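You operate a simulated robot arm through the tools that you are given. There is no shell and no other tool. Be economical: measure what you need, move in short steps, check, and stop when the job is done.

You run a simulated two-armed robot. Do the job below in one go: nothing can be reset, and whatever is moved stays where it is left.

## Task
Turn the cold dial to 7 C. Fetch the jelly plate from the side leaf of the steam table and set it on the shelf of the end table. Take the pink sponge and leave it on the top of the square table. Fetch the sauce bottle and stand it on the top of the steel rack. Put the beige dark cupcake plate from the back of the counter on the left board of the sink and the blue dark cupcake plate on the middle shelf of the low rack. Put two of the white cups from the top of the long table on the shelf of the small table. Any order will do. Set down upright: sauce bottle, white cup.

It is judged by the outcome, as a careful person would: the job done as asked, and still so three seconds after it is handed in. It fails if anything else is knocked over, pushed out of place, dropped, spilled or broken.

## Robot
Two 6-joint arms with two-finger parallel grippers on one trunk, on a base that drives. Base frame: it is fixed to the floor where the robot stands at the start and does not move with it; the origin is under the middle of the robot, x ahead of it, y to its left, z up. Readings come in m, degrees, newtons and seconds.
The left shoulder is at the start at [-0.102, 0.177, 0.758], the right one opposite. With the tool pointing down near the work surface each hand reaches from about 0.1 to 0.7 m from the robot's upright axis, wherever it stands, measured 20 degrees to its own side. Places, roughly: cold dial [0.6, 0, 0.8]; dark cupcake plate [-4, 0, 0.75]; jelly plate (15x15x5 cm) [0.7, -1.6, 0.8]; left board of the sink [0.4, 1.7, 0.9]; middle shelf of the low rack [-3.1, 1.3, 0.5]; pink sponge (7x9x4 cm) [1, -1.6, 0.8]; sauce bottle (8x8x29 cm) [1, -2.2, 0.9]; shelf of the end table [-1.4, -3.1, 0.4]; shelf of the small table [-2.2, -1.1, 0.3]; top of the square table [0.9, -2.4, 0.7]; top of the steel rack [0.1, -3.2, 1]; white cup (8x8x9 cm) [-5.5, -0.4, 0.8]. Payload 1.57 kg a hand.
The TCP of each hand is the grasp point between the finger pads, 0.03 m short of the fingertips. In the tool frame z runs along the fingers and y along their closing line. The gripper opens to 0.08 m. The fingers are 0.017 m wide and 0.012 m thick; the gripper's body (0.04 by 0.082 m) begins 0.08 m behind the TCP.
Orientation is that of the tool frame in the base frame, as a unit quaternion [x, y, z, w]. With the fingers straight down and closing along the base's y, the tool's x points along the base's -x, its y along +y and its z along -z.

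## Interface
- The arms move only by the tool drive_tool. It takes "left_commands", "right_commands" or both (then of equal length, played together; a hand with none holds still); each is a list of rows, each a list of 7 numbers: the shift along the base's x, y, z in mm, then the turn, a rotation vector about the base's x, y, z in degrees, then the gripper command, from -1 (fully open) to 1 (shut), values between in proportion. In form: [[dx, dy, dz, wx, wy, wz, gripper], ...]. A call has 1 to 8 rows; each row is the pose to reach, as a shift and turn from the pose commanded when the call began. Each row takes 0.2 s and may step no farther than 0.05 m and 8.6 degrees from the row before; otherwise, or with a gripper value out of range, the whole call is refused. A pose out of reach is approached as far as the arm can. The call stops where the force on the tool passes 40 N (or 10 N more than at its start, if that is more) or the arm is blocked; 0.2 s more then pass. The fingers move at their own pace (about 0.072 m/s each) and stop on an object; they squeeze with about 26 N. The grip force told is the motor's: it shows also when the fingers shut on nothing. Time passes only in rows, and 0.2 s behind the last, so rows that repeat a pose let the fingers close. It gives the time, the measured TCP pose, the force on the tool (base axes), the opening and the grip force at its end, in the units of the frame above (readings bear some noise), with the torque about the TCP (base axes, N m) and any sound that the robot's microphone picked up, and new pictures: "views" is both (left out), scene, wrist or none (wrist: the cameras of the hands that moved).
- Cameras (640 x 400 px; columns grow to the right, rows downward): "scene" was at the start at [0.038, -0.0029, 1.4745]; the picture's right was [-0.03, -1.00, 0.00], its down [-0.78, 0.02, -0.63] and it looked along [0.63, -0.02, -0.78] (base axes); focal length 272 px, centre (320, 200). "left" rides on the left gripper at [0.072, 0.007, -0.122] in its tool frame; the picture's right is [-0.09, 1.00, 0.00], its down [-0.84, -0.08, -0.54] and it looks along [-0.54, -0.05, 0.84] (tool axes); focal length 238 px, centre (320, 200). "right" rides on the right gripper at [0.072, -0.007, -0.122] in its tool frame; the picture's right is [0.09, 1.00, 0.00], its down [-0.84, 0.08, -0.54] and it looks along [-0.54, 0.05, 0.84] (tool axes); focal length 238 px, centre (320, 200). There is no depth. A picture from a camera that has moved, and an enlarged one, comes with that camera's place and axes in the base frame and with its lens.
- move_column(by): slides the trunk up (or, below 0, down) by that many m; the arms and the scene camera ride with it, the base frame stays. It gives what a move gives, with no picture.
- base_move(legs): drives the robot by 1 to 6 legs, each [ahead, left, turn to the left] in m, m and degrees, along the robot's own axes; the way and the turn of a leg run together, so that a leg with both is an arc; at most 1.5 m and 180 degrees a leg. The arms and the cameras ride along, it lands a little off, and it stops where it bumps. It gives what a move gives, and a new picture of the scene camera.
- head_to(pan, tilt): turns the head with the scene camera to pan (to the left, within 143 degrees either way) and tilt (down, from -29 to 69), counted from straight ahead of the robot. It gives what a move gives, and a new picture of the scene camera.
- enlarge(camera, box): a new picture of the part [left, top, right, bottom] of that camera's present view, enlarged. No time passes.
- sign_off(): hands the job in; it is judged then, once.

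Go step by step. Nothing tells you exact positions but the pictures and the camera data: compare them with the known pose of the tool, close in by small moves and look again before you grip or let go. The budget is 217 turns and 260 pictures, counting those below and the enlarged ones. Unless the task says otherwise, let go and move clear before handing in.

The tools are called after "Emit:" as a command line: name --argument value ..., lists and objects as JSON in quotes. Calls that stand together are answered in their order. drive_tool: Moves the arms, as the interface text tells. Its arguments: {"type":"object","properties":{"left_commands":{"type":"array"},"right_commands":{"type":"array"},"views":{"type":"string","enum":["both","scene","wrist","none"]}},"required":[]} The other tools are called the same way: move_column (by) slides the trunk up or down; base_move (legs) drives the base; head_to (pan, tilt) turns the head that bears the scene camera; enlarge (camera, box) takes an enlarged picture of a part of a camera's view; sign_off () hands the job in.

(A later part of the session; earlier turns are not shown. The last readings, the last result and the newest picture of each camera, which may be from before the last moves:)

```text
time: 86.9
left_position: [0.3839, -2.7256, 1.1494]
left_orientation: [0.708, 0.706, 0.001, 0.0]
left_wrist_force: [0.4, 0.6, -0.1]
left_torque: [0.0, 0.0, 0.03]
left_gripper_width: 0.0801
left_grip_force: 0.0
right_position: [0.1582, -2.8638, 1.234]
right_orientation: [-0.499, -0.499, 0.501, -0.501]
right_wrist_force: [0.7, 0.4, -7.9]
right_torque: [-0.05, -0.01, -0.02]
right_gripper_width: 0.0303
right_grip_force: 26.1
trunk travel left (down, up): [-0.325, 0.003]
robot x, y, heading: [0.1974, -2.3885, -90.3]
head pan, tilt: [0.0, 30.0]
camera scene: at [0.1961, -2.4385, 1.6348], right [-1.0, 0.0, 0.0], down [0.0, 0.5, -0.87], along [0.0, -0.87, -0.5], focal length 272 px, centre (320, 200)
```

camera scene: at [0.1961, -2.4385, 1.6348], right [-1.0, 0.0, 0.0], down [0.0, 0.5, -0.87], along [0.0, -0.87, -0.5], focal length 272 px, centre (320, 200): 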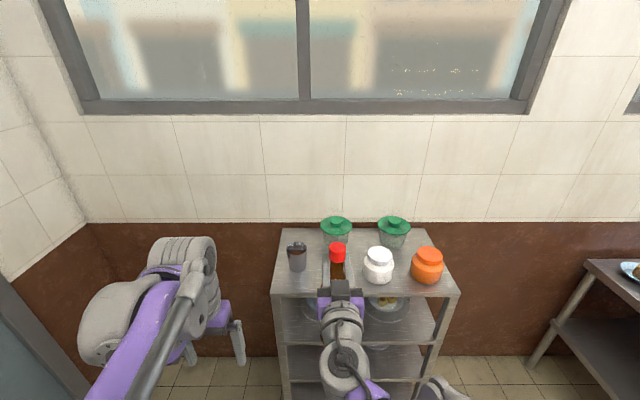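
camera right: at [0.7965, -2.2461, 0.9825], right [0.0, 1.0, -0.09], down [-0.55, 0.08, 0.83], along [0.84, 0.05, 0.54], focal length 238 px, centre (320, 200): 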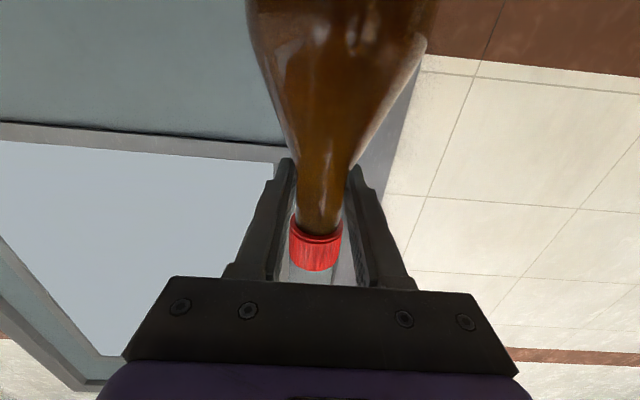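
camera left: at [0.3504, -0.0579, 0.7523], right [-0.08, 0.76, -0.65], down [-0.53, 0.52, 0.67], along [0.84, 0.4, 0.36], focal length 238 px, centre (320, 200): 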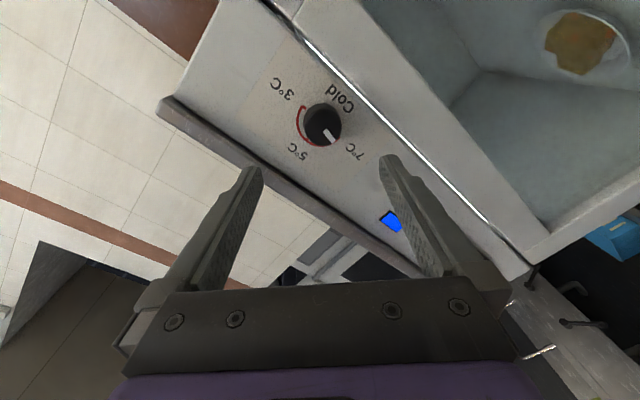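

Neighbours: cup [0.273, -3.14], white jar [0.004, -3.09], green pot [0.13, -3.26]. Target for the bottle is [0.145, -3.11]; moving it over there.

Emit:
drive_tool --right_commands '[[-3, -40, 0, 0, 0, 0, 1], [-6, -80, 0, 0, 0, 0, 1], [-9, -120, 0, 0, 0, 0, 1], [-13, -160, 0, 0, 0, 0, 1], [-13, -200, 0, 0, 0, 0, 1], [-13, -235, 0, 0, 0, 0, 1], [-13, -246, 0, 0, 0, 0, 1]]' --views "wrist"

Emit:
head_to --pan 0 --tilt 48

```text
time: 88.5
left_position: [0.3838, -2.7266, 1.1503]
left_orientation: [0.708, 0.706, 0.001, 0.001]
left_wrist_force: [-0.7, 1.0, 0.1]
left_torque: [0.0, -0.02, 0.0]
left_gripper_width: 0.0801
left_grip_force: 0.0
right_position: [0.1469, -3.1118, 1.2347]
right_orientation: [-0.501, -0.499, 0.501, -0.499]
right_wrist_force: [-0.5, -0.7, -7.2]
right_torque: [0.02, 0.02, -0.01]
right_gripper_width: 0.0303
right_grip_force: 26.3
trunk travel left (down, up): [-0.325, 0.003]
robot x, y, heading: [0.1956, -2.3895, -90.5]
head pan, tilt: [0.0, 30.0]
camera right: at [0.1406, -2.9903, 1.1625], right [1.0, 0.0, -0.09], down [0.08, 0.54, 0.84], along [0.05, -0.84, 0.54], focal length 238 px, centre (320, 200)
```

right: 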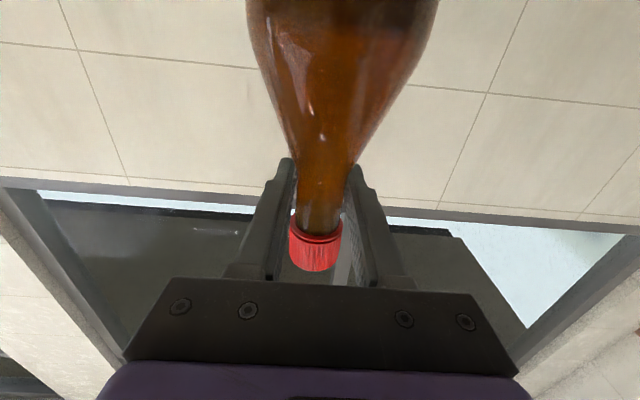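

```text
time: 89.3
left_position: [0.3836, -2.7263, 1.1511]
left_orientation: [0.708, 0.706, 0.001, 0.0]
left_wrist_force: [-0.2, -1.0, 0.4]
left_torque: [0.03, -0.02, -0.01]
left_gripper_width: 0.08
left_grip_force: 0.0
right_position: [0.1465, -3.1121, 1.235]
right_orientation: [-0.5, -0.5, 0.5, -0.5]
right_wrist_force: [0.4, -0.7, -8.1]
right_torque: [0.01, 0.02, -0.04]
right_gripper_width: 0.0301
right_grip_force: 25.7
trunk travel left (down, up): [-0.325, 0.003]
robot x, y, heading: [0.1929, -2.3899, -90.3]
head pan, tilt: [0.0, 48.0]
camera scene: at [0.1962, -2.4281, 1.6083], right [-1.0, 0.0, 0.0], down [0.0, 0.74, -0.67], along [0.0, -0.67, -0.74], focal length 272 px, centre (320, 200)
```

scene: 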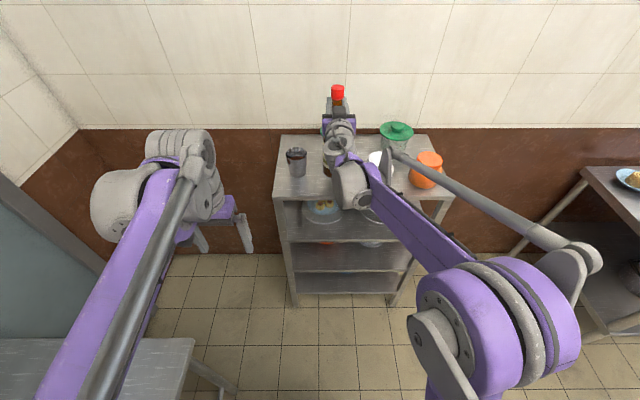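

Bottle is over the gap. Lowering gently to contact.

Emit:
drive_tool --right_commands '[[0, 0, -15, 0, 0, 0, 1], [0, 0, -28, 0, 0, 0, 1], [0, 0, -35, 0, 0, 0, 1], [0, 0, -40, 0, 0, 0, 1], [0, 0, -45, 0, 0, 0, 1], [0, 0, -50, 0, 0, 0, 1], [0, 0, -54, 0, 0, 0, 1], [0, 0, -58, 0, 0, 0, 1]]' --views "none"

Emit:
enlarge --camera "scene" --box '[260, 70, 460, 220]'

```text
time: 90.8
left_position: [0.3839, -2.7225, 1.1516]
left_orientation: [0.708, 0.706, 0.0, 0.001]
left_wrist_force: [0.1, 0.0, -0.7]
left_torque: [-0.01, 0.0, 0.0]
left_gripper_width: 0.0803
left_grip_force: 0.1
right_position: [0.1452, -3.108, 1.1879]
right_orientation: [-0.497, -0.498, 0.505, -0.5]
right_wrist_force: [2.0, -0.5, 31.2]
right_torque: [-0.47, -0.13, -0.2]
right_gripper_width: 0.0361
right_grip_force: 25.9
trunk travel left (down, up): [-0.325, 0.003]
robot x, y, heading: [0.1958, -2.3897, -90.4]
head pan, tilt: [0.0, 48.0]
stopped in row 7 (right hand): the force on the tool passed its limit at 56 N (the readings are from after the stop); the commanded pose is now the measured one
```

```text
2.67 times, centred on (360, 145) of scene
camera zoom: at [0.1969, -2.423, 1.6082], right [-1.0, 0.0, 0.0], down [0.0, 0.74, -0.67], along [0.0, -0.67, -0.74], focal length 726 px, centre (213, 347)
```

zoom: 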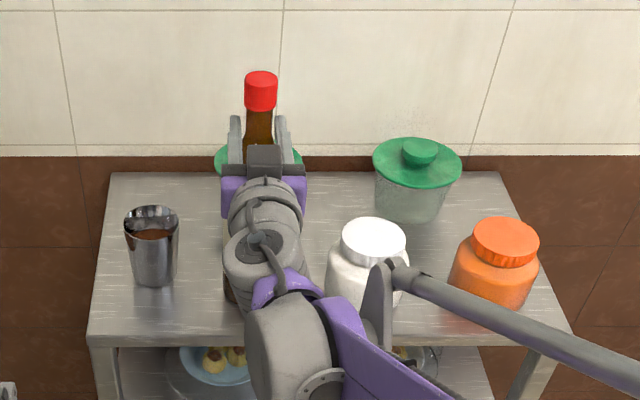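

Contact made. Easing up 3 mm, opening, and withdrawing straight back.

Emit:
drive_tool --right_commands '[[0, 0, 3, 0, 0, 0, 1], [0, 0, 3, 0, 0, 0, 0.3], [0, 0, 3, 0, 0, 0, -0.3], [0, 0, 3, 0, 0, 0, -1], [0, 0, 3, 0, 0, 0, -1], [0, 15, 3, 0, 0, 0, -1], [0, 40, 3, 0, 0, 0, -1], [0, 80, 3, 0, 0, 0, -1]]' --views "both"

```text
time: 92.6
left_position: [0.3836, -2.7246, 1.1504]
left_orientation: [0.708, 0.706, 0.0, 0.001]
left_wrist_force: [0.2, 0.1, -0.2]
left_torque: [-0.01, 0.0, 0.03]
left_gripper_width: 0.0799
left_grip_force: 0.1
right_position: [0.145, -3.0281, 1.1854]
right_orientation: [-0.499, -0.499, 0.502, -0.5]
right_wrist_force: [0.1, -0.3, -0.6]
right_torque: [0.0, -0.01, 0.0]
right_gripper_width: 0.08
right_grip_force: 0.1
trunk travel left (down, up): [-0.325, 0.003]
robot x, y, heading: [0.1983, -2.3914, -90.2]
head pan, tilt: [0.0, 48.0]
camera scene: at [0.196, -2.4254, 1.6082], right [-1.0, 0.0, 0.0], down [0.0, 0.74, -0.67], along [0.0, -0.67, -0.74], focal length 272 px, centre (320, 200)
camera right: at [0.1392, -2.907, 1.1133], right [1.0, 0.0, -0.09], down [0.08, 0.55, 0.83], along [0.05, -0.84, 0.54], focal length 238 px, centre (320, 200)
```

scene: 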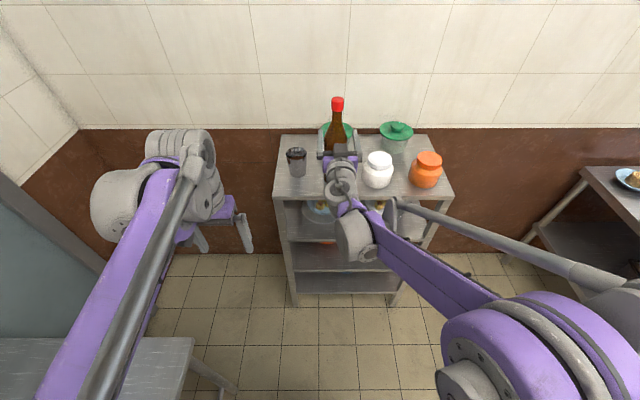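
right: 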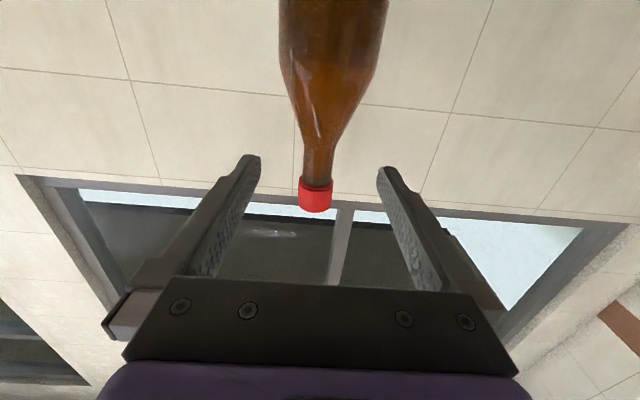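

The bottle stands on the rack. Retracting the arm, then backing off, turning back to the tables and returning towards the jelly plate.

Emit:
drive_tool --right_commands '[[-10, 45, 0, 0, 0, 0, -1], [-30, 90, 0, 0, 0, 0, -1], [-60, 130, -10, 0, 0, 0, -1], [-100, 160, -20, 0, 0, 0, -1]]' --views "none"

Emit:
base_move --legs '[[-0.35, 0, 0], [0, 0, 90.3], [-0.04, 0.64, 0]]'

Emit:
move_column --by -0.1

Emit:
head_to --pan -20 --tilt 50

```text
refused: row 3 steps farther than a row can; nothing moved
```

```text
time: 104.3
left_position: [0.4953, -1.2163, 1.1504]
left_orientation: [0.0, 1.0, 0.001, 0.001]
left_wrist_force: [-0.6, 0.3, 0.3]
left_torque: [0.02, -0.01, 0.0]
left_gripper_width: 0.0802
left_grip_force: 0.1
right_position: [0.8012, -1.4542, 1.1856]
right_orientation: [-0.001, 0.707, 0.0, 0.708]
right_wrist_force: [-0.6, -0.4, 0.6]
right_torque: [0.01, -0.03, -0.01]
right_gripper_width: 0.0801
right_grip_force: 0.1
trunk travel left (down, up): [-0.325, 0.003]
robot x, y, heading: [0.1596, -1.4092, 0.0]
head pan, tilt: [0.0, 48.0]
camera scene: at [0.1978, -1.4075, 1.6082], right [0.0, -1.0, 0.0], down [-0.74, 0.0, -0.67], along [0.67, 0.0, -0.74], focal length 272 px, centre (320, 200)
```

scene: 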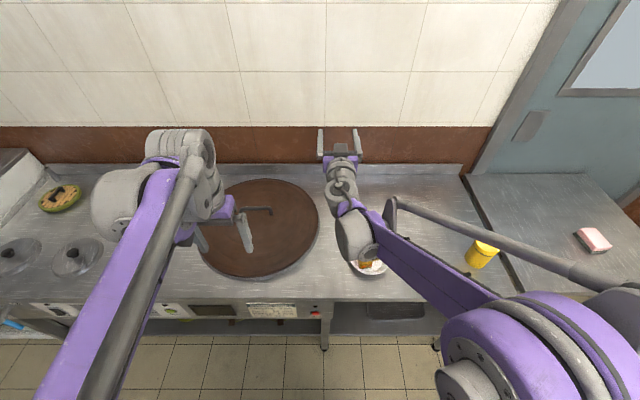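

```text
time: 105.7
left_position: [0.4961, -1.2178, 1.0509]
left_orientation: [0.0, 1.0, 0.0, 0.0]
left_wrist_force: [0.2, -0.6, 0.3]
left_torque: [0.01, 0.02, 0.01]
left_gripper_width: 0.0799
left_grip_force: 0.0
right_position: [0.8023, -1.4543, 1.0864]
right_orientation: [-0.002, 0.705, 0.001, 0.709]
right_wrist_force: [0.4, 0.1, 0.6]
right_torque: [-0.02, 0.01, 0.0]
right_gripper_width: 0.0799
right_grip_force: 0.1
trunk travel left (down, up): [-0.225, 0.103]
robot x, y, heading: [0.1609, -1.4022, -0.1]
head pan, tilt: [0.0, 48.0]
```

```text
time: 106.5
left_position: [0.4965, -1.2167, 1.051]
left_orientation: [0.0, 1.0, 0.001, 0.0]
left_wrist_force: [0.1, -0.1, 0.1]
left_torque: [-0.02, -0.04, -0.05]
left_gripper_width: 0.0798
left_grip_force: 0.1
right_position: [0.8011, -1.4543, 1.0865]
right_orientation: [-0.002, 0.706, 0.001, 0.708]
right_wrist_force: [-0.9, -1.2, 0.5]
right_torque: [-0.03, 0.0, 0.03]
right_gripper_width: 0.0798
right_grip_force: 0.1
trunk travel left (down, up): [-0.225, 0.103]
robot x, y, heading: [0.164, -1.4053, 0.0]
head pan, tilt: [-20.0, 50.0]
camera scene: at [0.1951, -1.4338, 1.5002], right [-0.34, -0.94, 0.0], down [-0.72, 0.26, -0.64], along [0.6, -0.22, -0.77], focal length 272 px, centre (320, 200)
```

scene: 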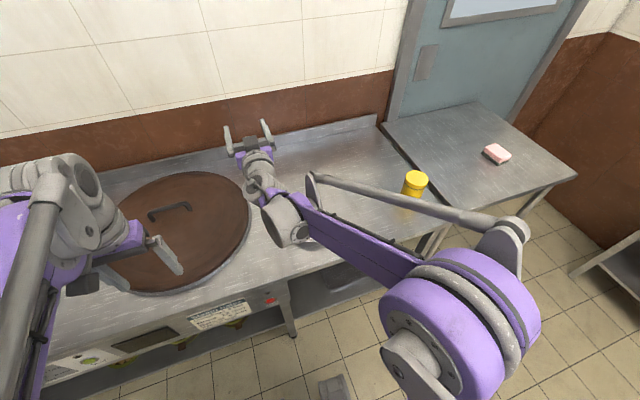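

Next I roll the right hand a quarter turn, so it can pinch the plate's rim from the front, while drawing it back.

Emit:
drive_tool --right_commands '[[-25, -10, 0, -8.2, 0, 0, -1], [-50, -20, 0, -16.4, 0, 0, -1], [-75, -30, 0, -24.6, 0, 0, -1], [-100, -40, 0, -32.8, 0, 0, -1], [-125, -50, 0, -41, 0, 0, -1], [-150, -60, 0, -49.2, 0, 0, -1], [-175, -70, 0, -57.4, 0, 0, -1], [-200, -80, 0, -65.6, 0, 0, -1]]' --views "scene"

```text
time: 108.3
left_position: [0.4949, -1.2161, 1.0508]
left_orientation: [0.0, 1.0, 0.0, 0.0]
left_wrist_force: [-1.0, 0.0, 0.5]
left_torque: [-0.01, -0.03, 0.0]
left_gripper_width: 0.0799
left_grip_force: 0.2
right_position: [0.6004, -1.5336, 1.0846]
right_orientation: [-0.385, 0.594, -0.383, 0.594]
right_wrist_force: [-1.1, 0.5, 0.4]
right_torque: [-0.03, -0.02, -0.01]
right_gripper_width: 0.0801
right_grip_force: 0.1
trunk travel left (down, up): [-0.225, 0.103]
robot x, y, heading: [0.1625, -1.4084, -0.3]
head pan, tilt: [-20.0, 50.0]
camera scene: at [0.1941, -1.434, 1.5002], right [-0.34, -0.94, 0.0], down [-0.72, 0.26, -0.64], along [0.6, -0.22, -0.77], focal length 272 px, centre (320, 200)
```

scene: 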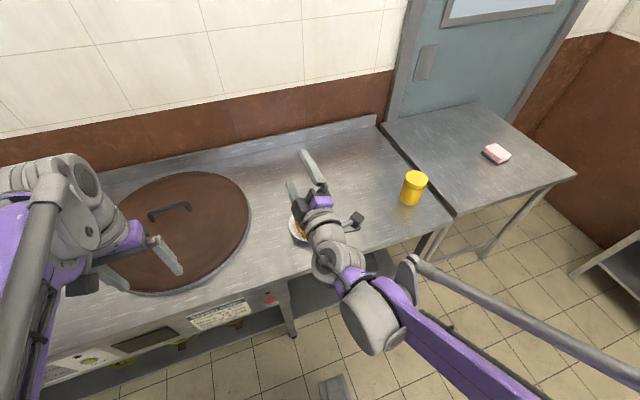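

Roll works. Finishing it and backing further.

Emit:
drive_tool --right_commands '[[-20, -15, 0, -8.2, 0, 0, -1], [-40, -30, 0, -16.4, 0, 0, -1], [-60, -40, 0, -24.4, 0, 0, -1], [-60, -46, -20, -24.4, 0, 0, -1]]' --views "none"

Emit:
drive_tool --right_commands '[[0, 0, -10, 0, 8, 0, -1], [0, 0, -20, 0, 16, 0, -1], [0, 0, -40, 0, 24, 0, -1], [0, 0, -60, 0, 32, 0, -1], [0, 0, -80, 0, 36, 0, -1]]' --views "both"

```text
time: 109.3
left_position: [0.4969, -1.2168, 1.0511]
left_orientation: [0.0, 1.0, 0.0, -0.001]
left_wrist_force: [0.3, 0.4, 0.6]
left_torque: [0.04, 0.04, -0.01]
left_gripper_width: 0.0805
left_grip_force: 0.0
right_position: [0.5425, -1.5742, 1.066]
right_orientation: [0.502, -0.501, 0.5, -0.497]
right_wrist_force: [0.1, -0.5, 0.1]
right_torque: [0.0, 0.01, 0.0]
right_gripper_width: 0.0802
right_grip_force: 0.1
right hand out of reach, approached as far as the arm can: row 4
trunk travel left (down, up): [-0.225, 0.103]
robot x, y, heading: [0.1611, -1.4116, 0.1]
head pan, tilt: [-20.0, 50.0]
```

```text
time: 110.5
left_position: [0.4954, -1.2178, 1.0507]
left_orientation: [0.0, 1.0, 0.002, -0.001]
left_wrist_force: [0.0, 0.1, -0.1]
left_torque: [0.0, -0.02, -0.04]
left_gripper_width: 0.0798
left_grip_force: 0.0
right_position: [0.5355, -1.6073, 0.9864]
right_orientation: [0.634, -0.626, 0.314, -0.327]
right_wrist_force: [0.4, -0.7, -0.5]
right_torque: [0.03, 0.0, -0.03]
right_gripper_width: 0.08
right_grip_force: 0.1
right hand out of reach, approached as far as the arm can: row 2, 3, 4, 5
trunk travel left (down, up): [-0.225, 0.103]
robot x, y, heading: [0.1623, -1.4051, 0.1]
head pan, tilt: [-20.0, 50.0]
camera scene: at [0.1954, -1.4339, 1.5002], right [-0.34, -0.94, 0.0], down [-0.72, 0.26, -0.64], along [0.6, -0.22, -0.77], focal length 272 px, centre (320, 200)
camera right: at [0.4428, -1.6817, 1.0629], right [-0.59, -0.09, -0.81], down [-0.5, 0.83, 0.27], along [0.64, 0.56, -0.53], focal length 238 px, centre (320, 200)
```

scene: 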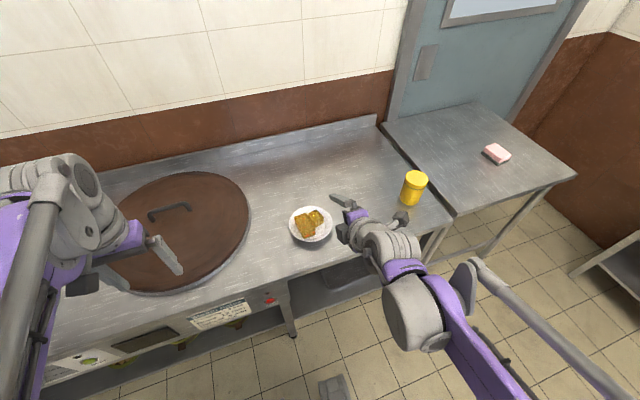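
right: 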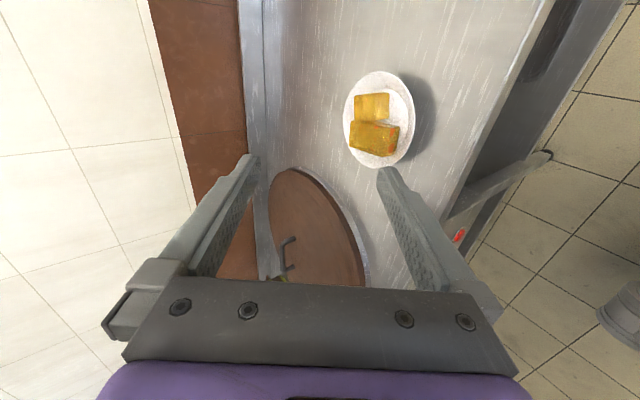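

Plate centre is about [0.677, -1.585]. Enlarging to see its rim profile.

Emit:
enlarge --camera "right" --box '[320, 50, 440, 190]'

Emit:
enlarge --camera "scene" --box '[270, 180, 370, 260]'

```text
2.86 times, centred on (380, 120) of right
camera zoom: at [0.4428, -1.6817, 1.0629], right [-0.59, -0.09, -0.81], down [-0.5, 0.83, 0.27], along [0.64, 0.56, -0.53], focal length 681 px, centre (149, 429)
```

zoom: 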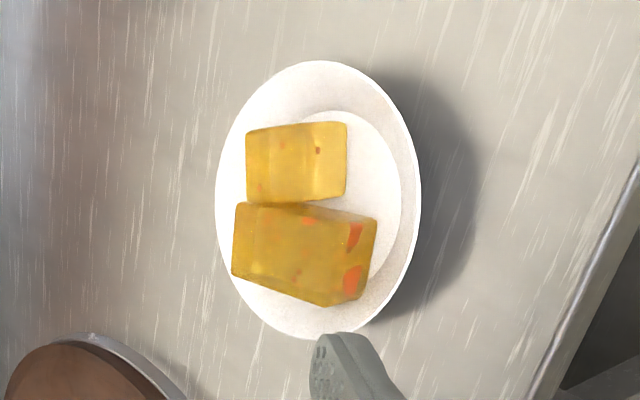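

```text
5.00 times, centred on (320, 220) of scene
camera zoom: at [0.1954, -1.4339, 1.5002], right [-0.34, -0.94, 0.0], down [-0.72, 0.26, -0.64], along [0.6, -0.22, -0.77], focal length 1361 px, centre (320, 100)
```

zoom: 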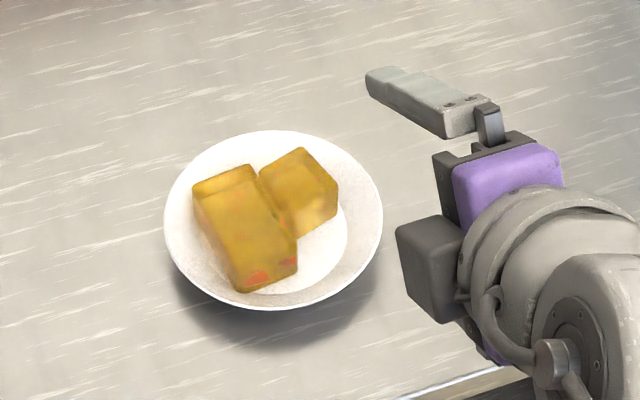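

The rim is a sloping wall roughly 2 cm above the table. I'll come in at ~46° with the fingers partly closed, one to pass under the rim, one inside, starting from a pre-approach point.

Emit:
drive_tool --right_commands '[[10, 8, -35, 0, 5, 0, -0.5], [20, 16, -70, 0, 10, 0, 0.1], [26, 22, -110, 0, 10, 0, 0.1], [26, 22, -145, 0, 10, 0, 0.1], [26, 22, -158, 0, 10, 0, 0.1]]' --views "both"

```text
time: 111.7
left_position: [0.4958, -1.216, 1.0507]
left_orientation: [0.001, 1.0, 0.0, 0.001]
left_wrist_force: [0.7, 1.2, 0.5]
left_torque: [0.0, 0.0, 0.02]
left_gripper_width: 0.0798
left_grip_force: 0.1
right_position: [0.56, -1.6246, 0.8285]
right_orientation: [0.661, -0.648, 0.254, -0.278]
right_wrist_force: [-0.6, -0.2, 0.8]
right_torque: [0.02, 0.02, 0.02]
right_gripper_width: 0.0363
right_grip_force: 0.0
right hand out of reach, approached as far as the arm can: row 1, 2, 3, 4, 5
trunk travel left (down, up): [-0.225, 0.103]
robot x, y, heading: [0.159, -1.4048, 0.0]
head pan, tilt: [-20.0, 50.0]
camera scene: at [0.1954, -1.434, 1.5002], right [-0.34, -0.94, 0.0], down [-0.72, 0.26, -0.64], along [0.6, -0.22, -0.77], focal length 272 px, centre (320, 200)
camera right: at [0.4818, -1.7015, 0.9168], right [-0.71, -0.09, -0.7], down [-0.46, 0.82, 0.36], along [0.54, 0.57, -0.62], focal length 238 px, centre (320, 200)
```

scene: 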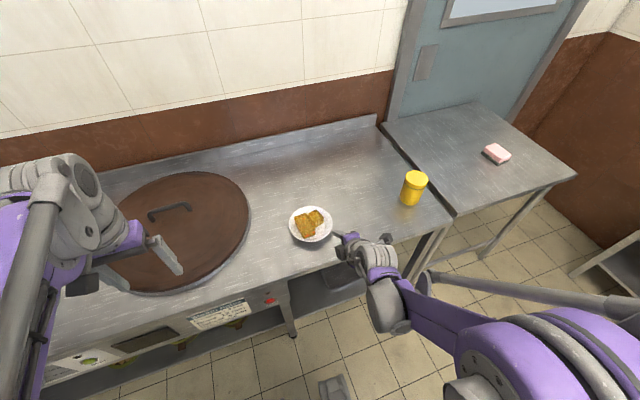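
right: 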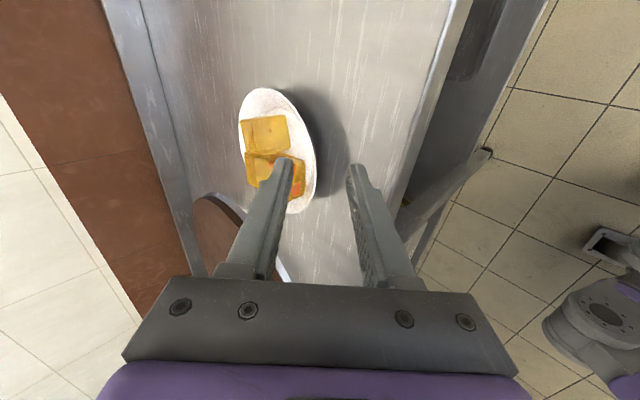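

The arm can't reach further inward in this pose, so I'll shift the base slightly left and back.

Emit:
base_move --legs '[[-0.06, 0.045, 0]]'

Emit:
drive_tool --right_commands '[[30, 0, 0, 0, 0, 0, 0.1], [60, 0, 0, 0, 0, 0, 0.1]]' --views "wrist"

```text
time: 112.8
left_position: [0.4349, -1.1719, 1.0503]
left_orientation: [0.0, 1.0, 0.0, 0.0]
left_wrist_force: [0.9, -0.1, 0.3]
left_torque: [-0.01, -0.03, -0.01]
left_gripper_width: 0.0799
left_grip_force: 0.0
right_position: [0.4999, -1.5791, 0.8278]
right_orientation: [0.66, -0.649, 0.254, -0.279]
right_wrist_force: [0.4, 0.4, -0.2]
right_torque: [0.0, 0.01, -0.01]
right_gripper_width: 0.0358
right_grip_force: 0.0
trunk travel left (down, up): [-0.225, 0.103]
robot x, y, heading: [0.104, -1.3638, 0.1]
head pan, tilt: [-20.0, 50.0]
camera scene: at [0.1353, -1.3886, 1.5003], right [-0.34, -0.94, 0.0], down [-0.72, 0.26, -0.64], along [0.6, -0.22, -0.77], focal length 272 px, centre (320, 200)
```

scene: 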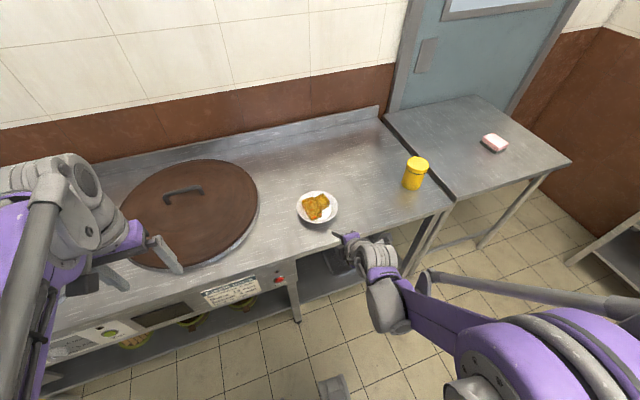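

```text
time: 113.4
left_position: [0.4366, -1.173, 1.0507]
left_orientation: [0.0, 1.0, 0.001, 0.0]
left_wrist_force: [-0.1, -0.7, 0.4]
left_torque: [-0.01, -0.01, -0.01]
left_gripper_width: 0.0799
left_grip_force: 0.0
right_position: [0.5598, -1.5819, 0.8285]
right_orientation: [0.661, -0.648, 0.252, -0.283]
right_wrist_force: [-0.6, -0.5, 0.0]
right_torque: [-0.01, 0.03, 0.01]
right_gripper_width: 0.0359
right_grip_force: 0.1
trunk travel left (down, up): [-0.225, 0.103]
robot x, y, heading: [0.1052, -1.362, -0.2]
head pan, tilt: [-20.0, 50.0]
camera right: at [0.4819, -1.6602, 0.9168], right [-0.71, -0.09, -0.7], down [-0.46, 0.81, 0.36], along [0.53, 0.58, -0.62], focal length 238 px, centre (320, 200)
```

right: 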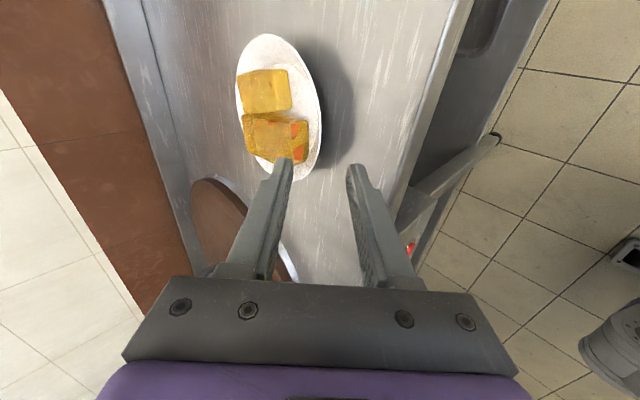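

Near rim seems at x ≈ 0.62. Moving part of the way in and looking.

Emit:
drive_tool --right_commands '[[18, -3, -18, 0, 0, 0, 0.1], [34, -3, -34, 0, 0, 0, 0.1]]' --views "both"

Emit:
enlarge --camera "scene" --box '[280, 170, 400, 250]'

```text
time: 114.0
left_position: [0.4381, -1.1735, 1.0505]
left_orientation: [0.001, 1.0, 0.001, 0.0]
left_wrist_force: [0.0, -0.9, -0.5]
left_torque: [-0.01, -0.01, -0.03]
left_gripper_width: 0.0801
left_grip_force: 0.0
right_position: [0.5931, -1.5881, 0.7953]
right_orientation: [0.661, -0.647, 0.251, -0.284]
right_wrist_force: [0.1, 0.0, 0.3]
right_torque: [-0.02, -0.05, -0.01]
right_gripper_width: 0.0361
right_grip_force: 0.1
right hand out of reach, approached as far as the arm can: row 2
trunk travel left (down, up): [-0.225, 0.103]
robot x, y, heading: [0.0988, -1.3593, 0.3]
head pan, tilt: [-20.0, 50.0]
camera scene: at [0.1362, -1.3891, 1.5002], right [-0.34, -0.94, 0.0], down [-0.72, 0.26, -0.64], along [0.6, -0.22, -0.77], focal length 272 px, centre (320, 200)
camera right: at [0.5163, -1.6659, 0.8836], right [-0.71, -0.09, -0.7], down [-0.46, 0.81, 0.36], along [0.53, 0.58, -0.62], focal length 238 px, centre (320, 200)
```

scene: 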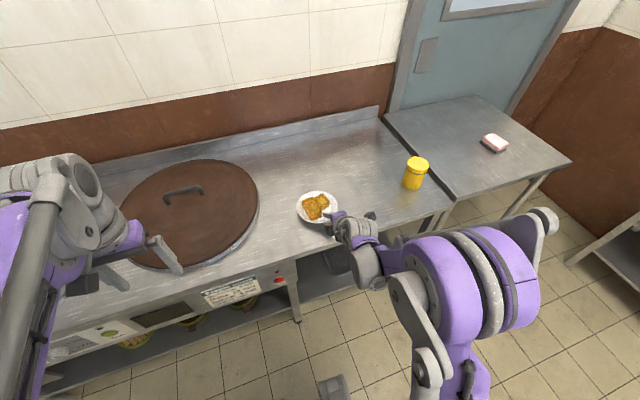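
right: 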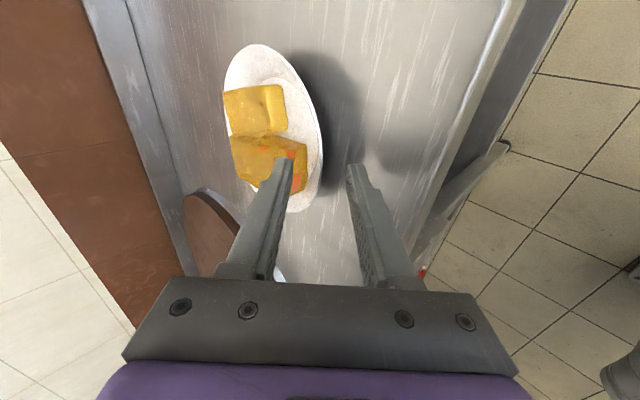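

```text
5.00 times, centred on (340, 210) of scene
camera zoom: at [0.1362, -1.3891, 1.5002], right [-0.34, -0.94, 0.0], down [-0.72, 0.26, -0.64], along [0.6, -0.22, -0.77], focal length 1361 px, centre (220, 150)
```

zoom: 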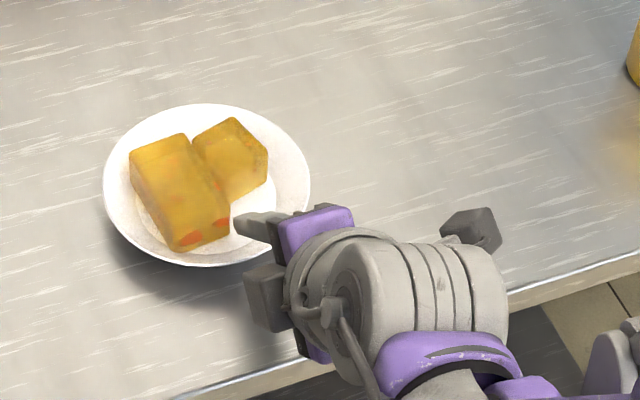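

Jelly lies close behind the rim here, so a better spot is a bit to the right (y ≈ -1.613), yawed 15° towards the plate centre. Repositioning.

Emit:
drive_tool --right_commands '[[-6, -10, 15, 0, 0, 0, 0.1], [-3, -22, 15, 0, 0, 7.5, 0.1], [2, -32, 11, 0, 0, 15, 0.1], [2, -32, 11, 0, 0, 15, 0.1]]' --views "wrist"

Emit:
enlarge --camera "scene" --box '[280, 170, 400, 250]'

```text
time: 115.0
left_position: [0.4374, -1.1719, 1.0509]
left_orientation: [0.0, 1.0, 0.0, 0.0]
left_wrist_force: [-0.2, -0.3, -0.2]
left_torque: [0.0, 0.0, 0.0]
left_gripper_width: 0.0797
left_grip_force: 0.0
right_position: [0.5948, -1.6199, 0.8046]
right_orientation: [0.739, -0.557, 0.216, -0.31]
right_wrist_force: [-0.5, -0.5, 0.8]
right_torque: [0.0, -0.02, 0.01]
right_gripper_width: 0.036
right_grip_force: 0.1
trunk travel left (down, up): [-0.225, 0.103]
robot x, y, heading: [0.1051, -1.3607, -0.1]
head pan, tilt: [-20.0, 50.0]
camera right: at [0.539, -1.7149, 0.8942], right [-0.66, -0.27, -0.7], down [-0.65, 0.67, 0.36], along [0.37, 0.69, -0.62], focal length 238 px, centre (320, 200)
```

right: 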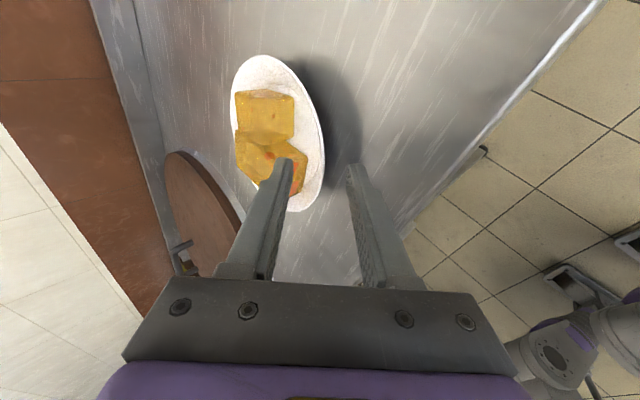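

```text
5.00 times, centred on (340, 210) of scene
camera zoom: at [0.1355, -1.3886, 1.5002], right [-0.34, -0.94, 0.0], down [-0.72, 0.26, -0.64], along [0.6, -0.22, -0.77], focal length 1361 px, centre (220, 150)
```

zoom: 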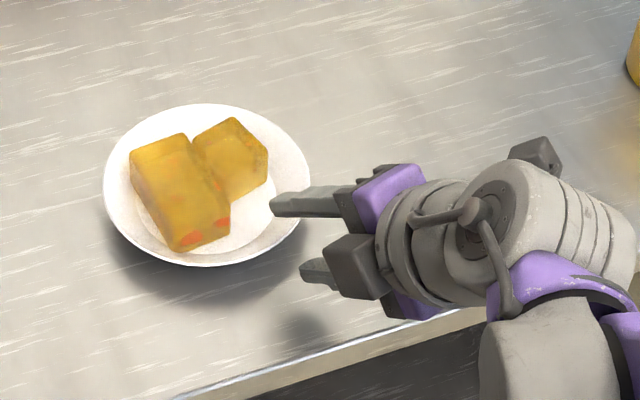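

Both fingers point well at the rim now. Advancing along the finger direction.

Emit:
drive_tool --right_commands '[[10, 3, -11, 0, 0, 0, 0.1], [18, 5, -19, 0, 0, 0, 0.1], [22, 6, -24, 0, 0, 0, 0.1]]' --views "wrist"

Emit:
enlarge --camera "scene" --box '[280, 170, 400, 250]'

```text
time: 115.8
left_position: [0.4363, -1.1729, 1.0512]
left_orientation: [0.001, 1.0, 0.0, 0.0]
left_wrist_force: [0.8, 0.3, 0.5]
left_torque: [0.01, -0.04, -0.02]
left_gripper_width: 0.08
left_grip_force: 0.1
right_position: [0.6161, -1.6142, 0.7807]
right_orientation: [0.739, -0.558, 0.218, -0.309]
right_wrist_force: [-7.0, -3.0, 9.3]
right_torque: [-0.13, 0.28, -0.04]
right_gripper_width: 0.0348
right_grip_force: 0.0
trunk travel left (down, up): [-0.225, 0.103]
robot x, y, heading: [0.1008, -1.367, -0.3]
head pan, tilt: [-20.0, 50.0]
camera right: at [0.5608, -1.7088, 0.8713], right [-0.66, -0.27, -0.7], down [-0.65, 0.67, 0.35], along [0.37, 0.69, -0.62], focal length 238 px, centre (320, 200)
```

right: 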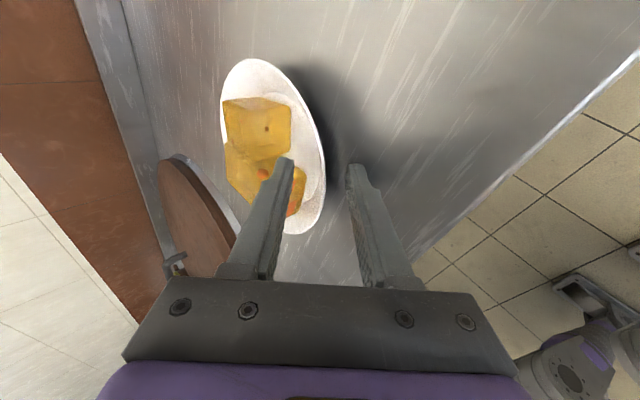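

```text
5.00 times, centred on (340, 210) of scene
camera zoom: at [0.1337, -1.3889, 1.5003], right [-0.34, -0.94, 0.0], down [-0.72, 0.26, -0.64], along [0.6, -0.22, -0.77], focal length 1361 px, centre (220, 150)
```

zoom: 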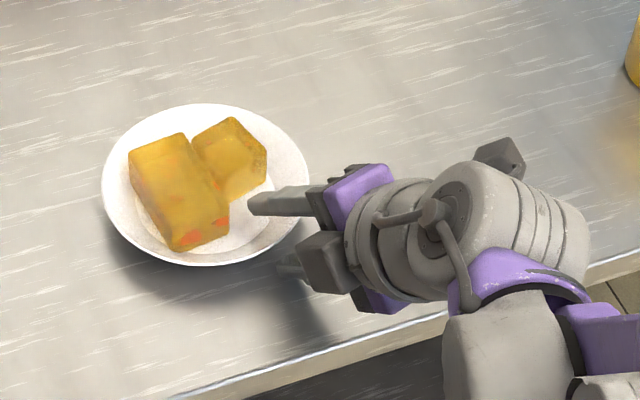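

The lower fingertip touches the table as planned. Sliding 9 mm further in, then closing.

Emit:
drive_tool --right_commands '[[4, 1, 2, 0, 0, 0, 0.1], [9, 2, 1, 0, 0, 0, 0.1], [9, 2, 1, 0, 0, 0, 0.5], [9, 2, 1, 0, 0, 0, 1], [9, 2, 1, 0, 0, 0, 1], [9, 2, 1, 0, 0, 0, 1]]' --views "wrist"

Emit:
enlarge --camera "scene" --box '[280, 170, 400, 250]'

```text
time: 117.2
left_position: [0.4363, -1.1726, 1.0517]
left_orientation: [-0.001, 1.0, 0.0, 0.0]
left_wrist_force: [-0.6, 0.7, -0.1]
left_torque: [0.01, -0.01, 0.02]
left_gripper_width: 0.0801
left_grip_force: 0.1
right_position: [0.6259, -1.611, 0.7812]
right_orientation: [0.739, -0.558, 0.215, -0.309]
right_wrist_force: [0.8, 0.8, 1.1]
right_torque: [-0.06, -0.19, 0.1]
right_gripper_width: 0.0033
right_grip_force: 24.7
trunk travel left (down, up): [-0.225, 0.103]
robot x, y, heading: [0.0989, -1.3634, -0.1]
head pan, tilt: [-20.0, 50.0]
camera right: at [0.5706, -1.7063, 0.8714], right [-0.66, -0.27, -0.7], down [-0.65, 0.67, 0.35], along [0.37, 0.69, -0.62], focal length 238 px, centre (320, 200)
```

right: 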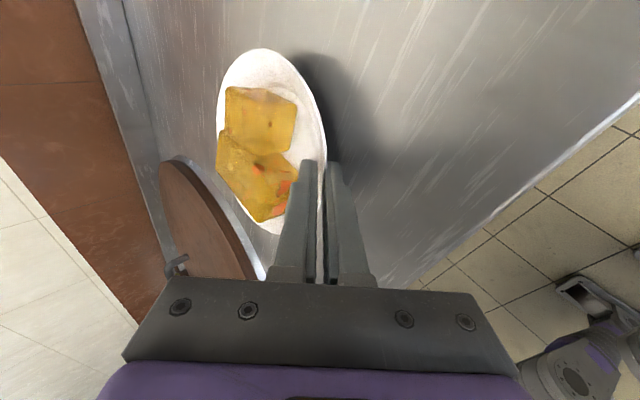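

```text
5.00 times, centred on (340, 210) of scene
camera zoom: at [0.1357, -1.3888, 1.5002], right [-0.34, -0.94, 0.0], down [-0.72, 0.26, -0.64], along [0.6, -0.22, -0.77], focal length 1361 px, centre (220, 150)
```

zoom: 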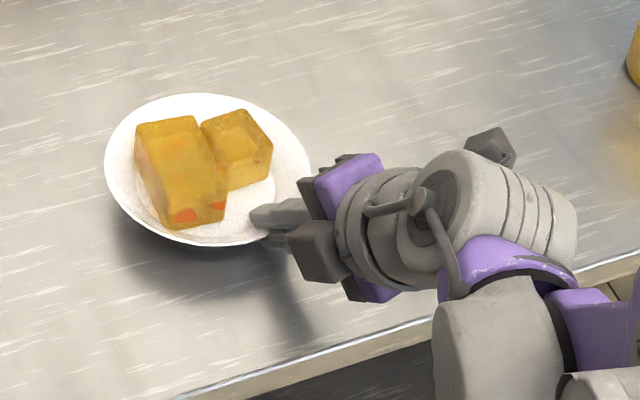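

The rim is pinched (3.3 mm). Lifting a little to test.

Emit:
drive_tool --right_commands '[[0, 0, 8, 0, 0, 0, 1], [0, 0, 20, 0, 0, 0, 1], [0, 0, 40, 0, 0, 0, 1], [0, 0, 40, 0, 0, 0, 1]]' --views "wrist"

Emit:
enlarge --camera "scene" --box '[280, 170, 400, 250]'

```text
time: 118.2
left_position: [0.4371, -1.1732, 1.0507]
left_orientation: [0.0, 1.0, 0.001, -0.001]
left_wrist_force: [-0.5, -0.2, 0.7]
left_torque: [0.01, -0.02, 0.02]
left_gripper_width: 0.08
left_grip_force: 0.0
right_position: [0.6267, -1.6117, 0.8215]
right_orientation: [0.739, -0.558, 0.215, -0.309]
right_wrist_force: [0.0, 0.2, -2.0]
right_torque: [-0.06, 0.2, 0.02]
right_gripper_width: 0.0034
right_grip_force: 24.1
trunk travel left (down, up): [-0.225, 0.103]
robot x, y, heading: [0.103, -1.3624, -0.0]
head pan, tilt: [-20.0, 50.0]
camera right: at [0.5705, -1.7066, 0.9114], right [-0.66, -0.27, -0.7], down [-0.65, 0.67, 0.36], along [0.37, 0.69, -0.62], focal length 238 px, centre (320, 200)
```

right: 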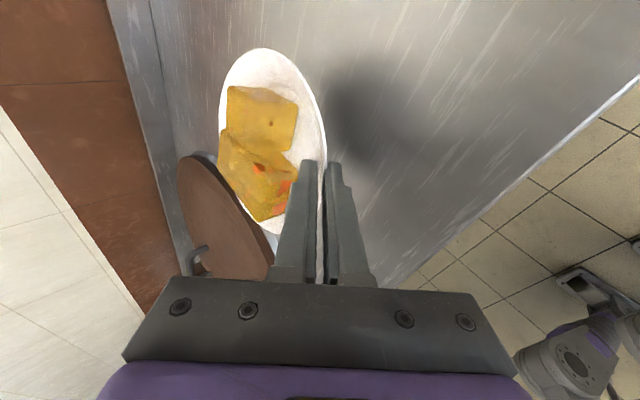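

```text
5.00 times, centred on (340, 210) of scene
camera zoom: at [0.1363, -1.3892, 1.5002], right [-0.34, -0.94, 0.0], down [-0.72, 0.26, -0.64], along [0.6, -0.22, -0.77], focal length 1361 px, centre (220, 150)
```

zoom: 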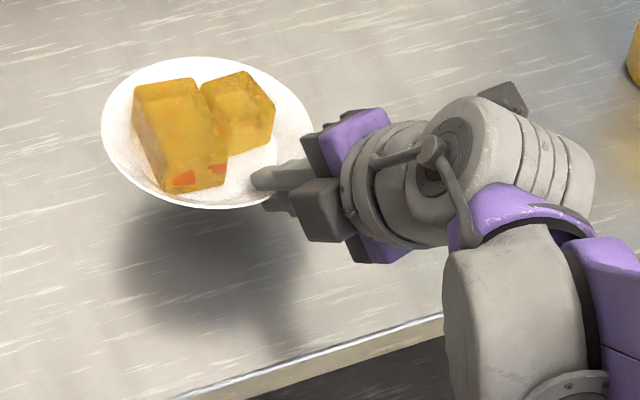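

The plate lifts and its jelly stays put; it droops about 7°. I'll pitch up to level it while raising and drawing it back.

Emit:
drive_tool --right_commands '[[0, 0, 20, 0.6, -2.3, 0, 1], [0, 0, 45, 1.2, -4.6, 0, 1], [0, 0, 75, 1.8, -6.8, 0, 1], [0, -5, 110, 1.8, -6.8, 0, 1], [0, -10, 145, 1.8, -6.8, 0, 1], [0, -15, 175, 1.8, -6.8, 0, 1]]' --views "both"

```text
time: 119.6
left_position: [0.4378, -1.1729, 1.0515]
left_orientation: [0.0, 1.0, 0.0, 0.0]
left_wrist_force: [0.3, 0.7, -0.5]
left_torque: [-0.01, -0.02, 0.01]
left_gripper_width: 0.08
left_grip_force: 0.1
right_position: [0.628, -1.6272, 0.9962]
right_orientation: [0.72, -0.542, 0.251, -0.354]
right_wrist_force: [0.4, -0.5, -1.9]
right_torque: [-0.07, 0.16, -0.02]
right_gripper_width: 0.0036
right_grip_force: 24.9
trunk travel left (down, up): [-0.225, 0.103]
robot x, y, heading: [0.1017, -1.3606, -0.1]
head pan, tilt: [-20.0, 50.0]
camera scene: at [0.1358, -1.3891, 1.5002], right [-0.34, -0.94, 0.0], down [-0.72, 0.26, -0.64], along [0.6, -0.22, -0.77], focal length 272 px, centre (320, 200)
camera right: at [0.5625, -1.7241, 1.0763], right [-0.57, -0.25, -0.78], down [-0.69, 0.66, 0.3], along [0.44, 0.71, -0.55], focal length 238 px, centre (320, 200)
```

scene: 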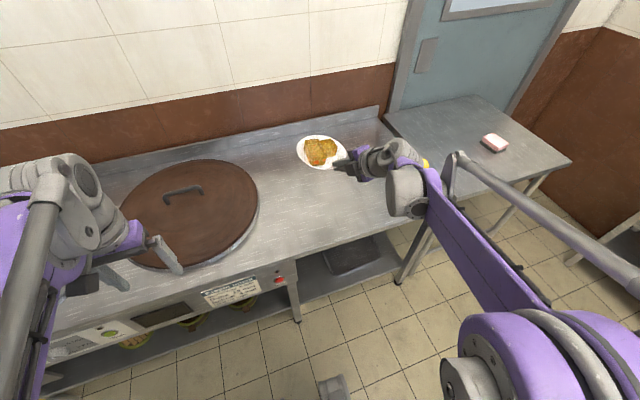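
right: 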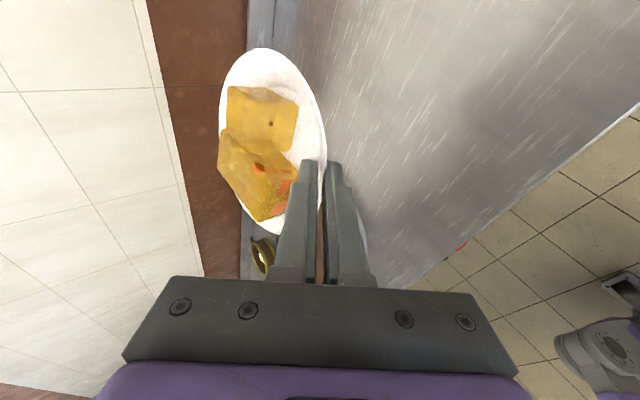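

Level enough. Driving with the plate: sidestep right, then turn to face the back wall.

Emit:
base_move --legs '[[-0.05, -0.7, 0], [0, 0, -90]]'

Emit:
head_to --pan -55 --tilt 25

```text
time: 129.9
left_position: [0.2457, -2.3876, 1.0508]
left_orientation: [0.702, 0.712, 0.001, 0.0]
left_wrist_force: [0.1, -0.7, -0.6]
left_torque: [0.02, -0.01, 0.0]
left_gripper_width: 0.08
left_grip_force: 0.0
right_position: [-0.2054, -2.5853, 0.9965]
right_orientation: [-0.132, 0.892, -0.426, 0.076]
right_wrist_force: [0.6, -0.7, -2.5]
right_torque: [0.2, 0.08, 0.02]
right_gripper_width: 0.0035
right_grip_force: 24.8
trunk travel left (down, up): [-0.225, 0.103]
robot x, y, heading: [0.054, -2.056, -89.1]
head pan, tilt: [-20.0, 50.0]
camera scene: at [0.0264, -2.0895, 1.5002], right [-0.94, 0.33, 0.0], down [0.25, 0.72, -0.64], along [-0.21, -0.61, -0.77], focal length 272 px, centre (320, 200)
```

scene: 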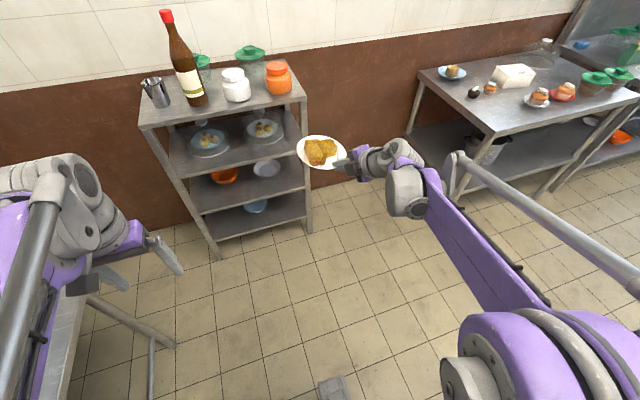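

```text
time: 130.9
left_position: [0.2455, -2.3874, 1.0513]
left_orientation: [0.702, 0.712, 0.0, 0.0]
left_wrist_force: [0.6, 0.5, 0.0]
left_torque: [-0.04, 0.03, 0.0]
left_gripper_width: 0.0803
left_grip_force: 0.0
right_position: [-0.2058, -2.5849, 0.9972]
right_orientation: [-0.133, 0.891, -0.427, 0.076]
right_wrist_force: [-0.9, 0.2, -2.7]
right_torque: [0.19, 0.04, -0.02]
right_gripper_width: 0.0034
right_grip_force: 24.4
trunk travel left (down, up): [-0.225, 0.103]
robot x, y, heading: [0.0549, -2.0589, -89.5]
head pan, tilt: [-55.0, 25.0]
camera scene: at [-0.023, -2.0707, 1.5377], right [-0.59, 0.81, 0.0], down [0.34, 0.25, -0.91], along [-0.73, -0.53, -0.42], focal length 272 px, centre (320, 200)
```

scene: 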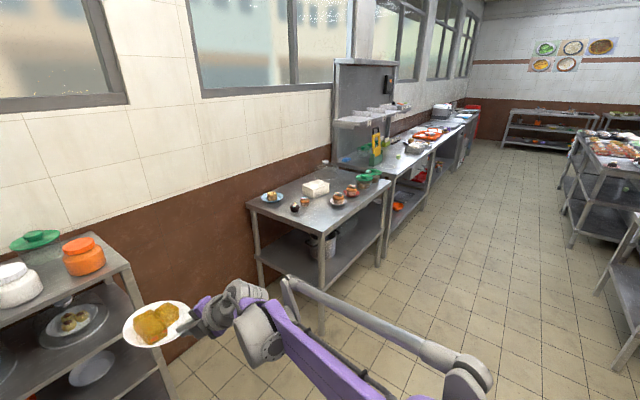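

The aisle is clear. Sidestepping 1.15 m towards the end table.

Emit:
base_move --legs '[[0, -1.2, -0.5]]'

Emit:
head_to --pan -8 --tilt 42

```text
time: 141.8
left_position: [-0.9779, -2.3949, 1.0509]
left_orientation: [0.71, 0.705, 0.0, 0.0]
left_wrist_force: [0.1, 0.0, -0.5]
left_torque: [0.01, 0.0, 0.0]
left_gripper_width: 0.0802
left_grip_force: 0.1
right_position: [-1.4341, -2.5848, 0.9968]
right_orientation: [-0.124, 0.892, -0.428, 0.072]
right_wrist_force: [-1.4, -0.5, -3.1]
right_torque: [0.19, 0.08, 0.02]
right_gripper_width: 0.0035
right_grip_force: 24.6
trunk travel left (down, up): [-0.225, 0.103]
robot x, y, heading: [-1.1643, -2.0601, -90.5]
head pan, tilt: [-55.0, 25.0]
camera scene: at [-1.2401, -2.0736, 1.5377], right [-0.57, 0.82, 0.0], down [0.35, 0.24, -0.91], along [-0.75, -0.51, -0.42], focal length 272 px, centre (320, 200)
```

scene: 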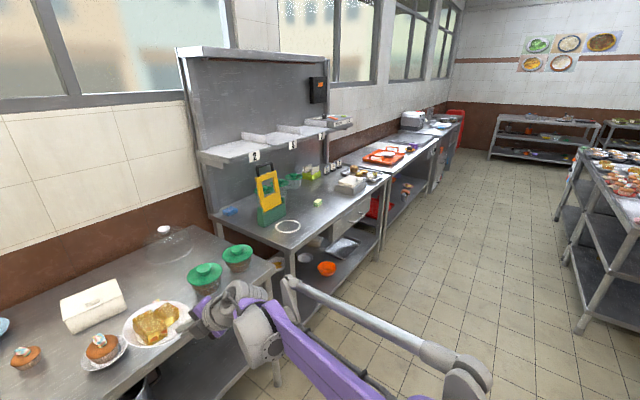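

```text
time: 143.0
left_position: [-0.9782, -2.3965, 1.051]
left_orientation: [0.71, 0.705, 0.001, 0.001]
left_wrist_force: [0.4, -0.5, -0.2]
left_torque: [-0.02, 0.02, -0.02]
left_gripper_width: 0.0799
left_grip_force: 0.0
right_position: [-1.4328, -2.5844, 0.9967]
right_orientation: [-0.123, 0.893, -0.428, 0.072]
right_wrist_force: [-0.4, 0.5, -1.3]
right_torque: [0.2, 0.05, -0.02]
right_gripper_width: 0.0035
right_grip_force: 24.5
trunk travel left (down, up): [-0.225, 0.103]
robot x, y, heading: [-1.1672, -2.0585, -90.1]
head pan, tilt: [-8.0, 42.0]
camera scene: at [-1.1764, -2.1039, 1.5115], right [-0.99, 0.15, 0.0], down [0.1, 0.66, -0.74], along [-0.11, -0.74, -0.67], focal length 272 px, centre (320, 200)
```

scene: 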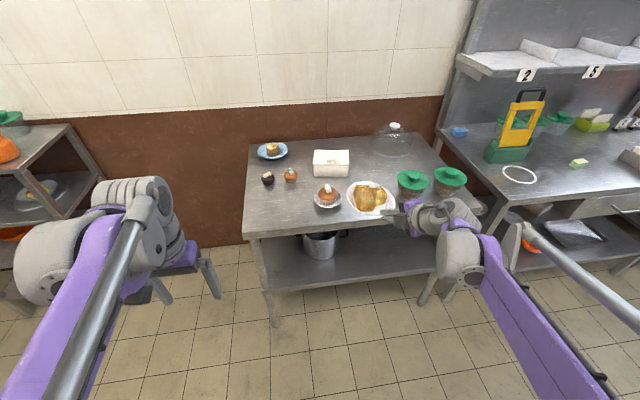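

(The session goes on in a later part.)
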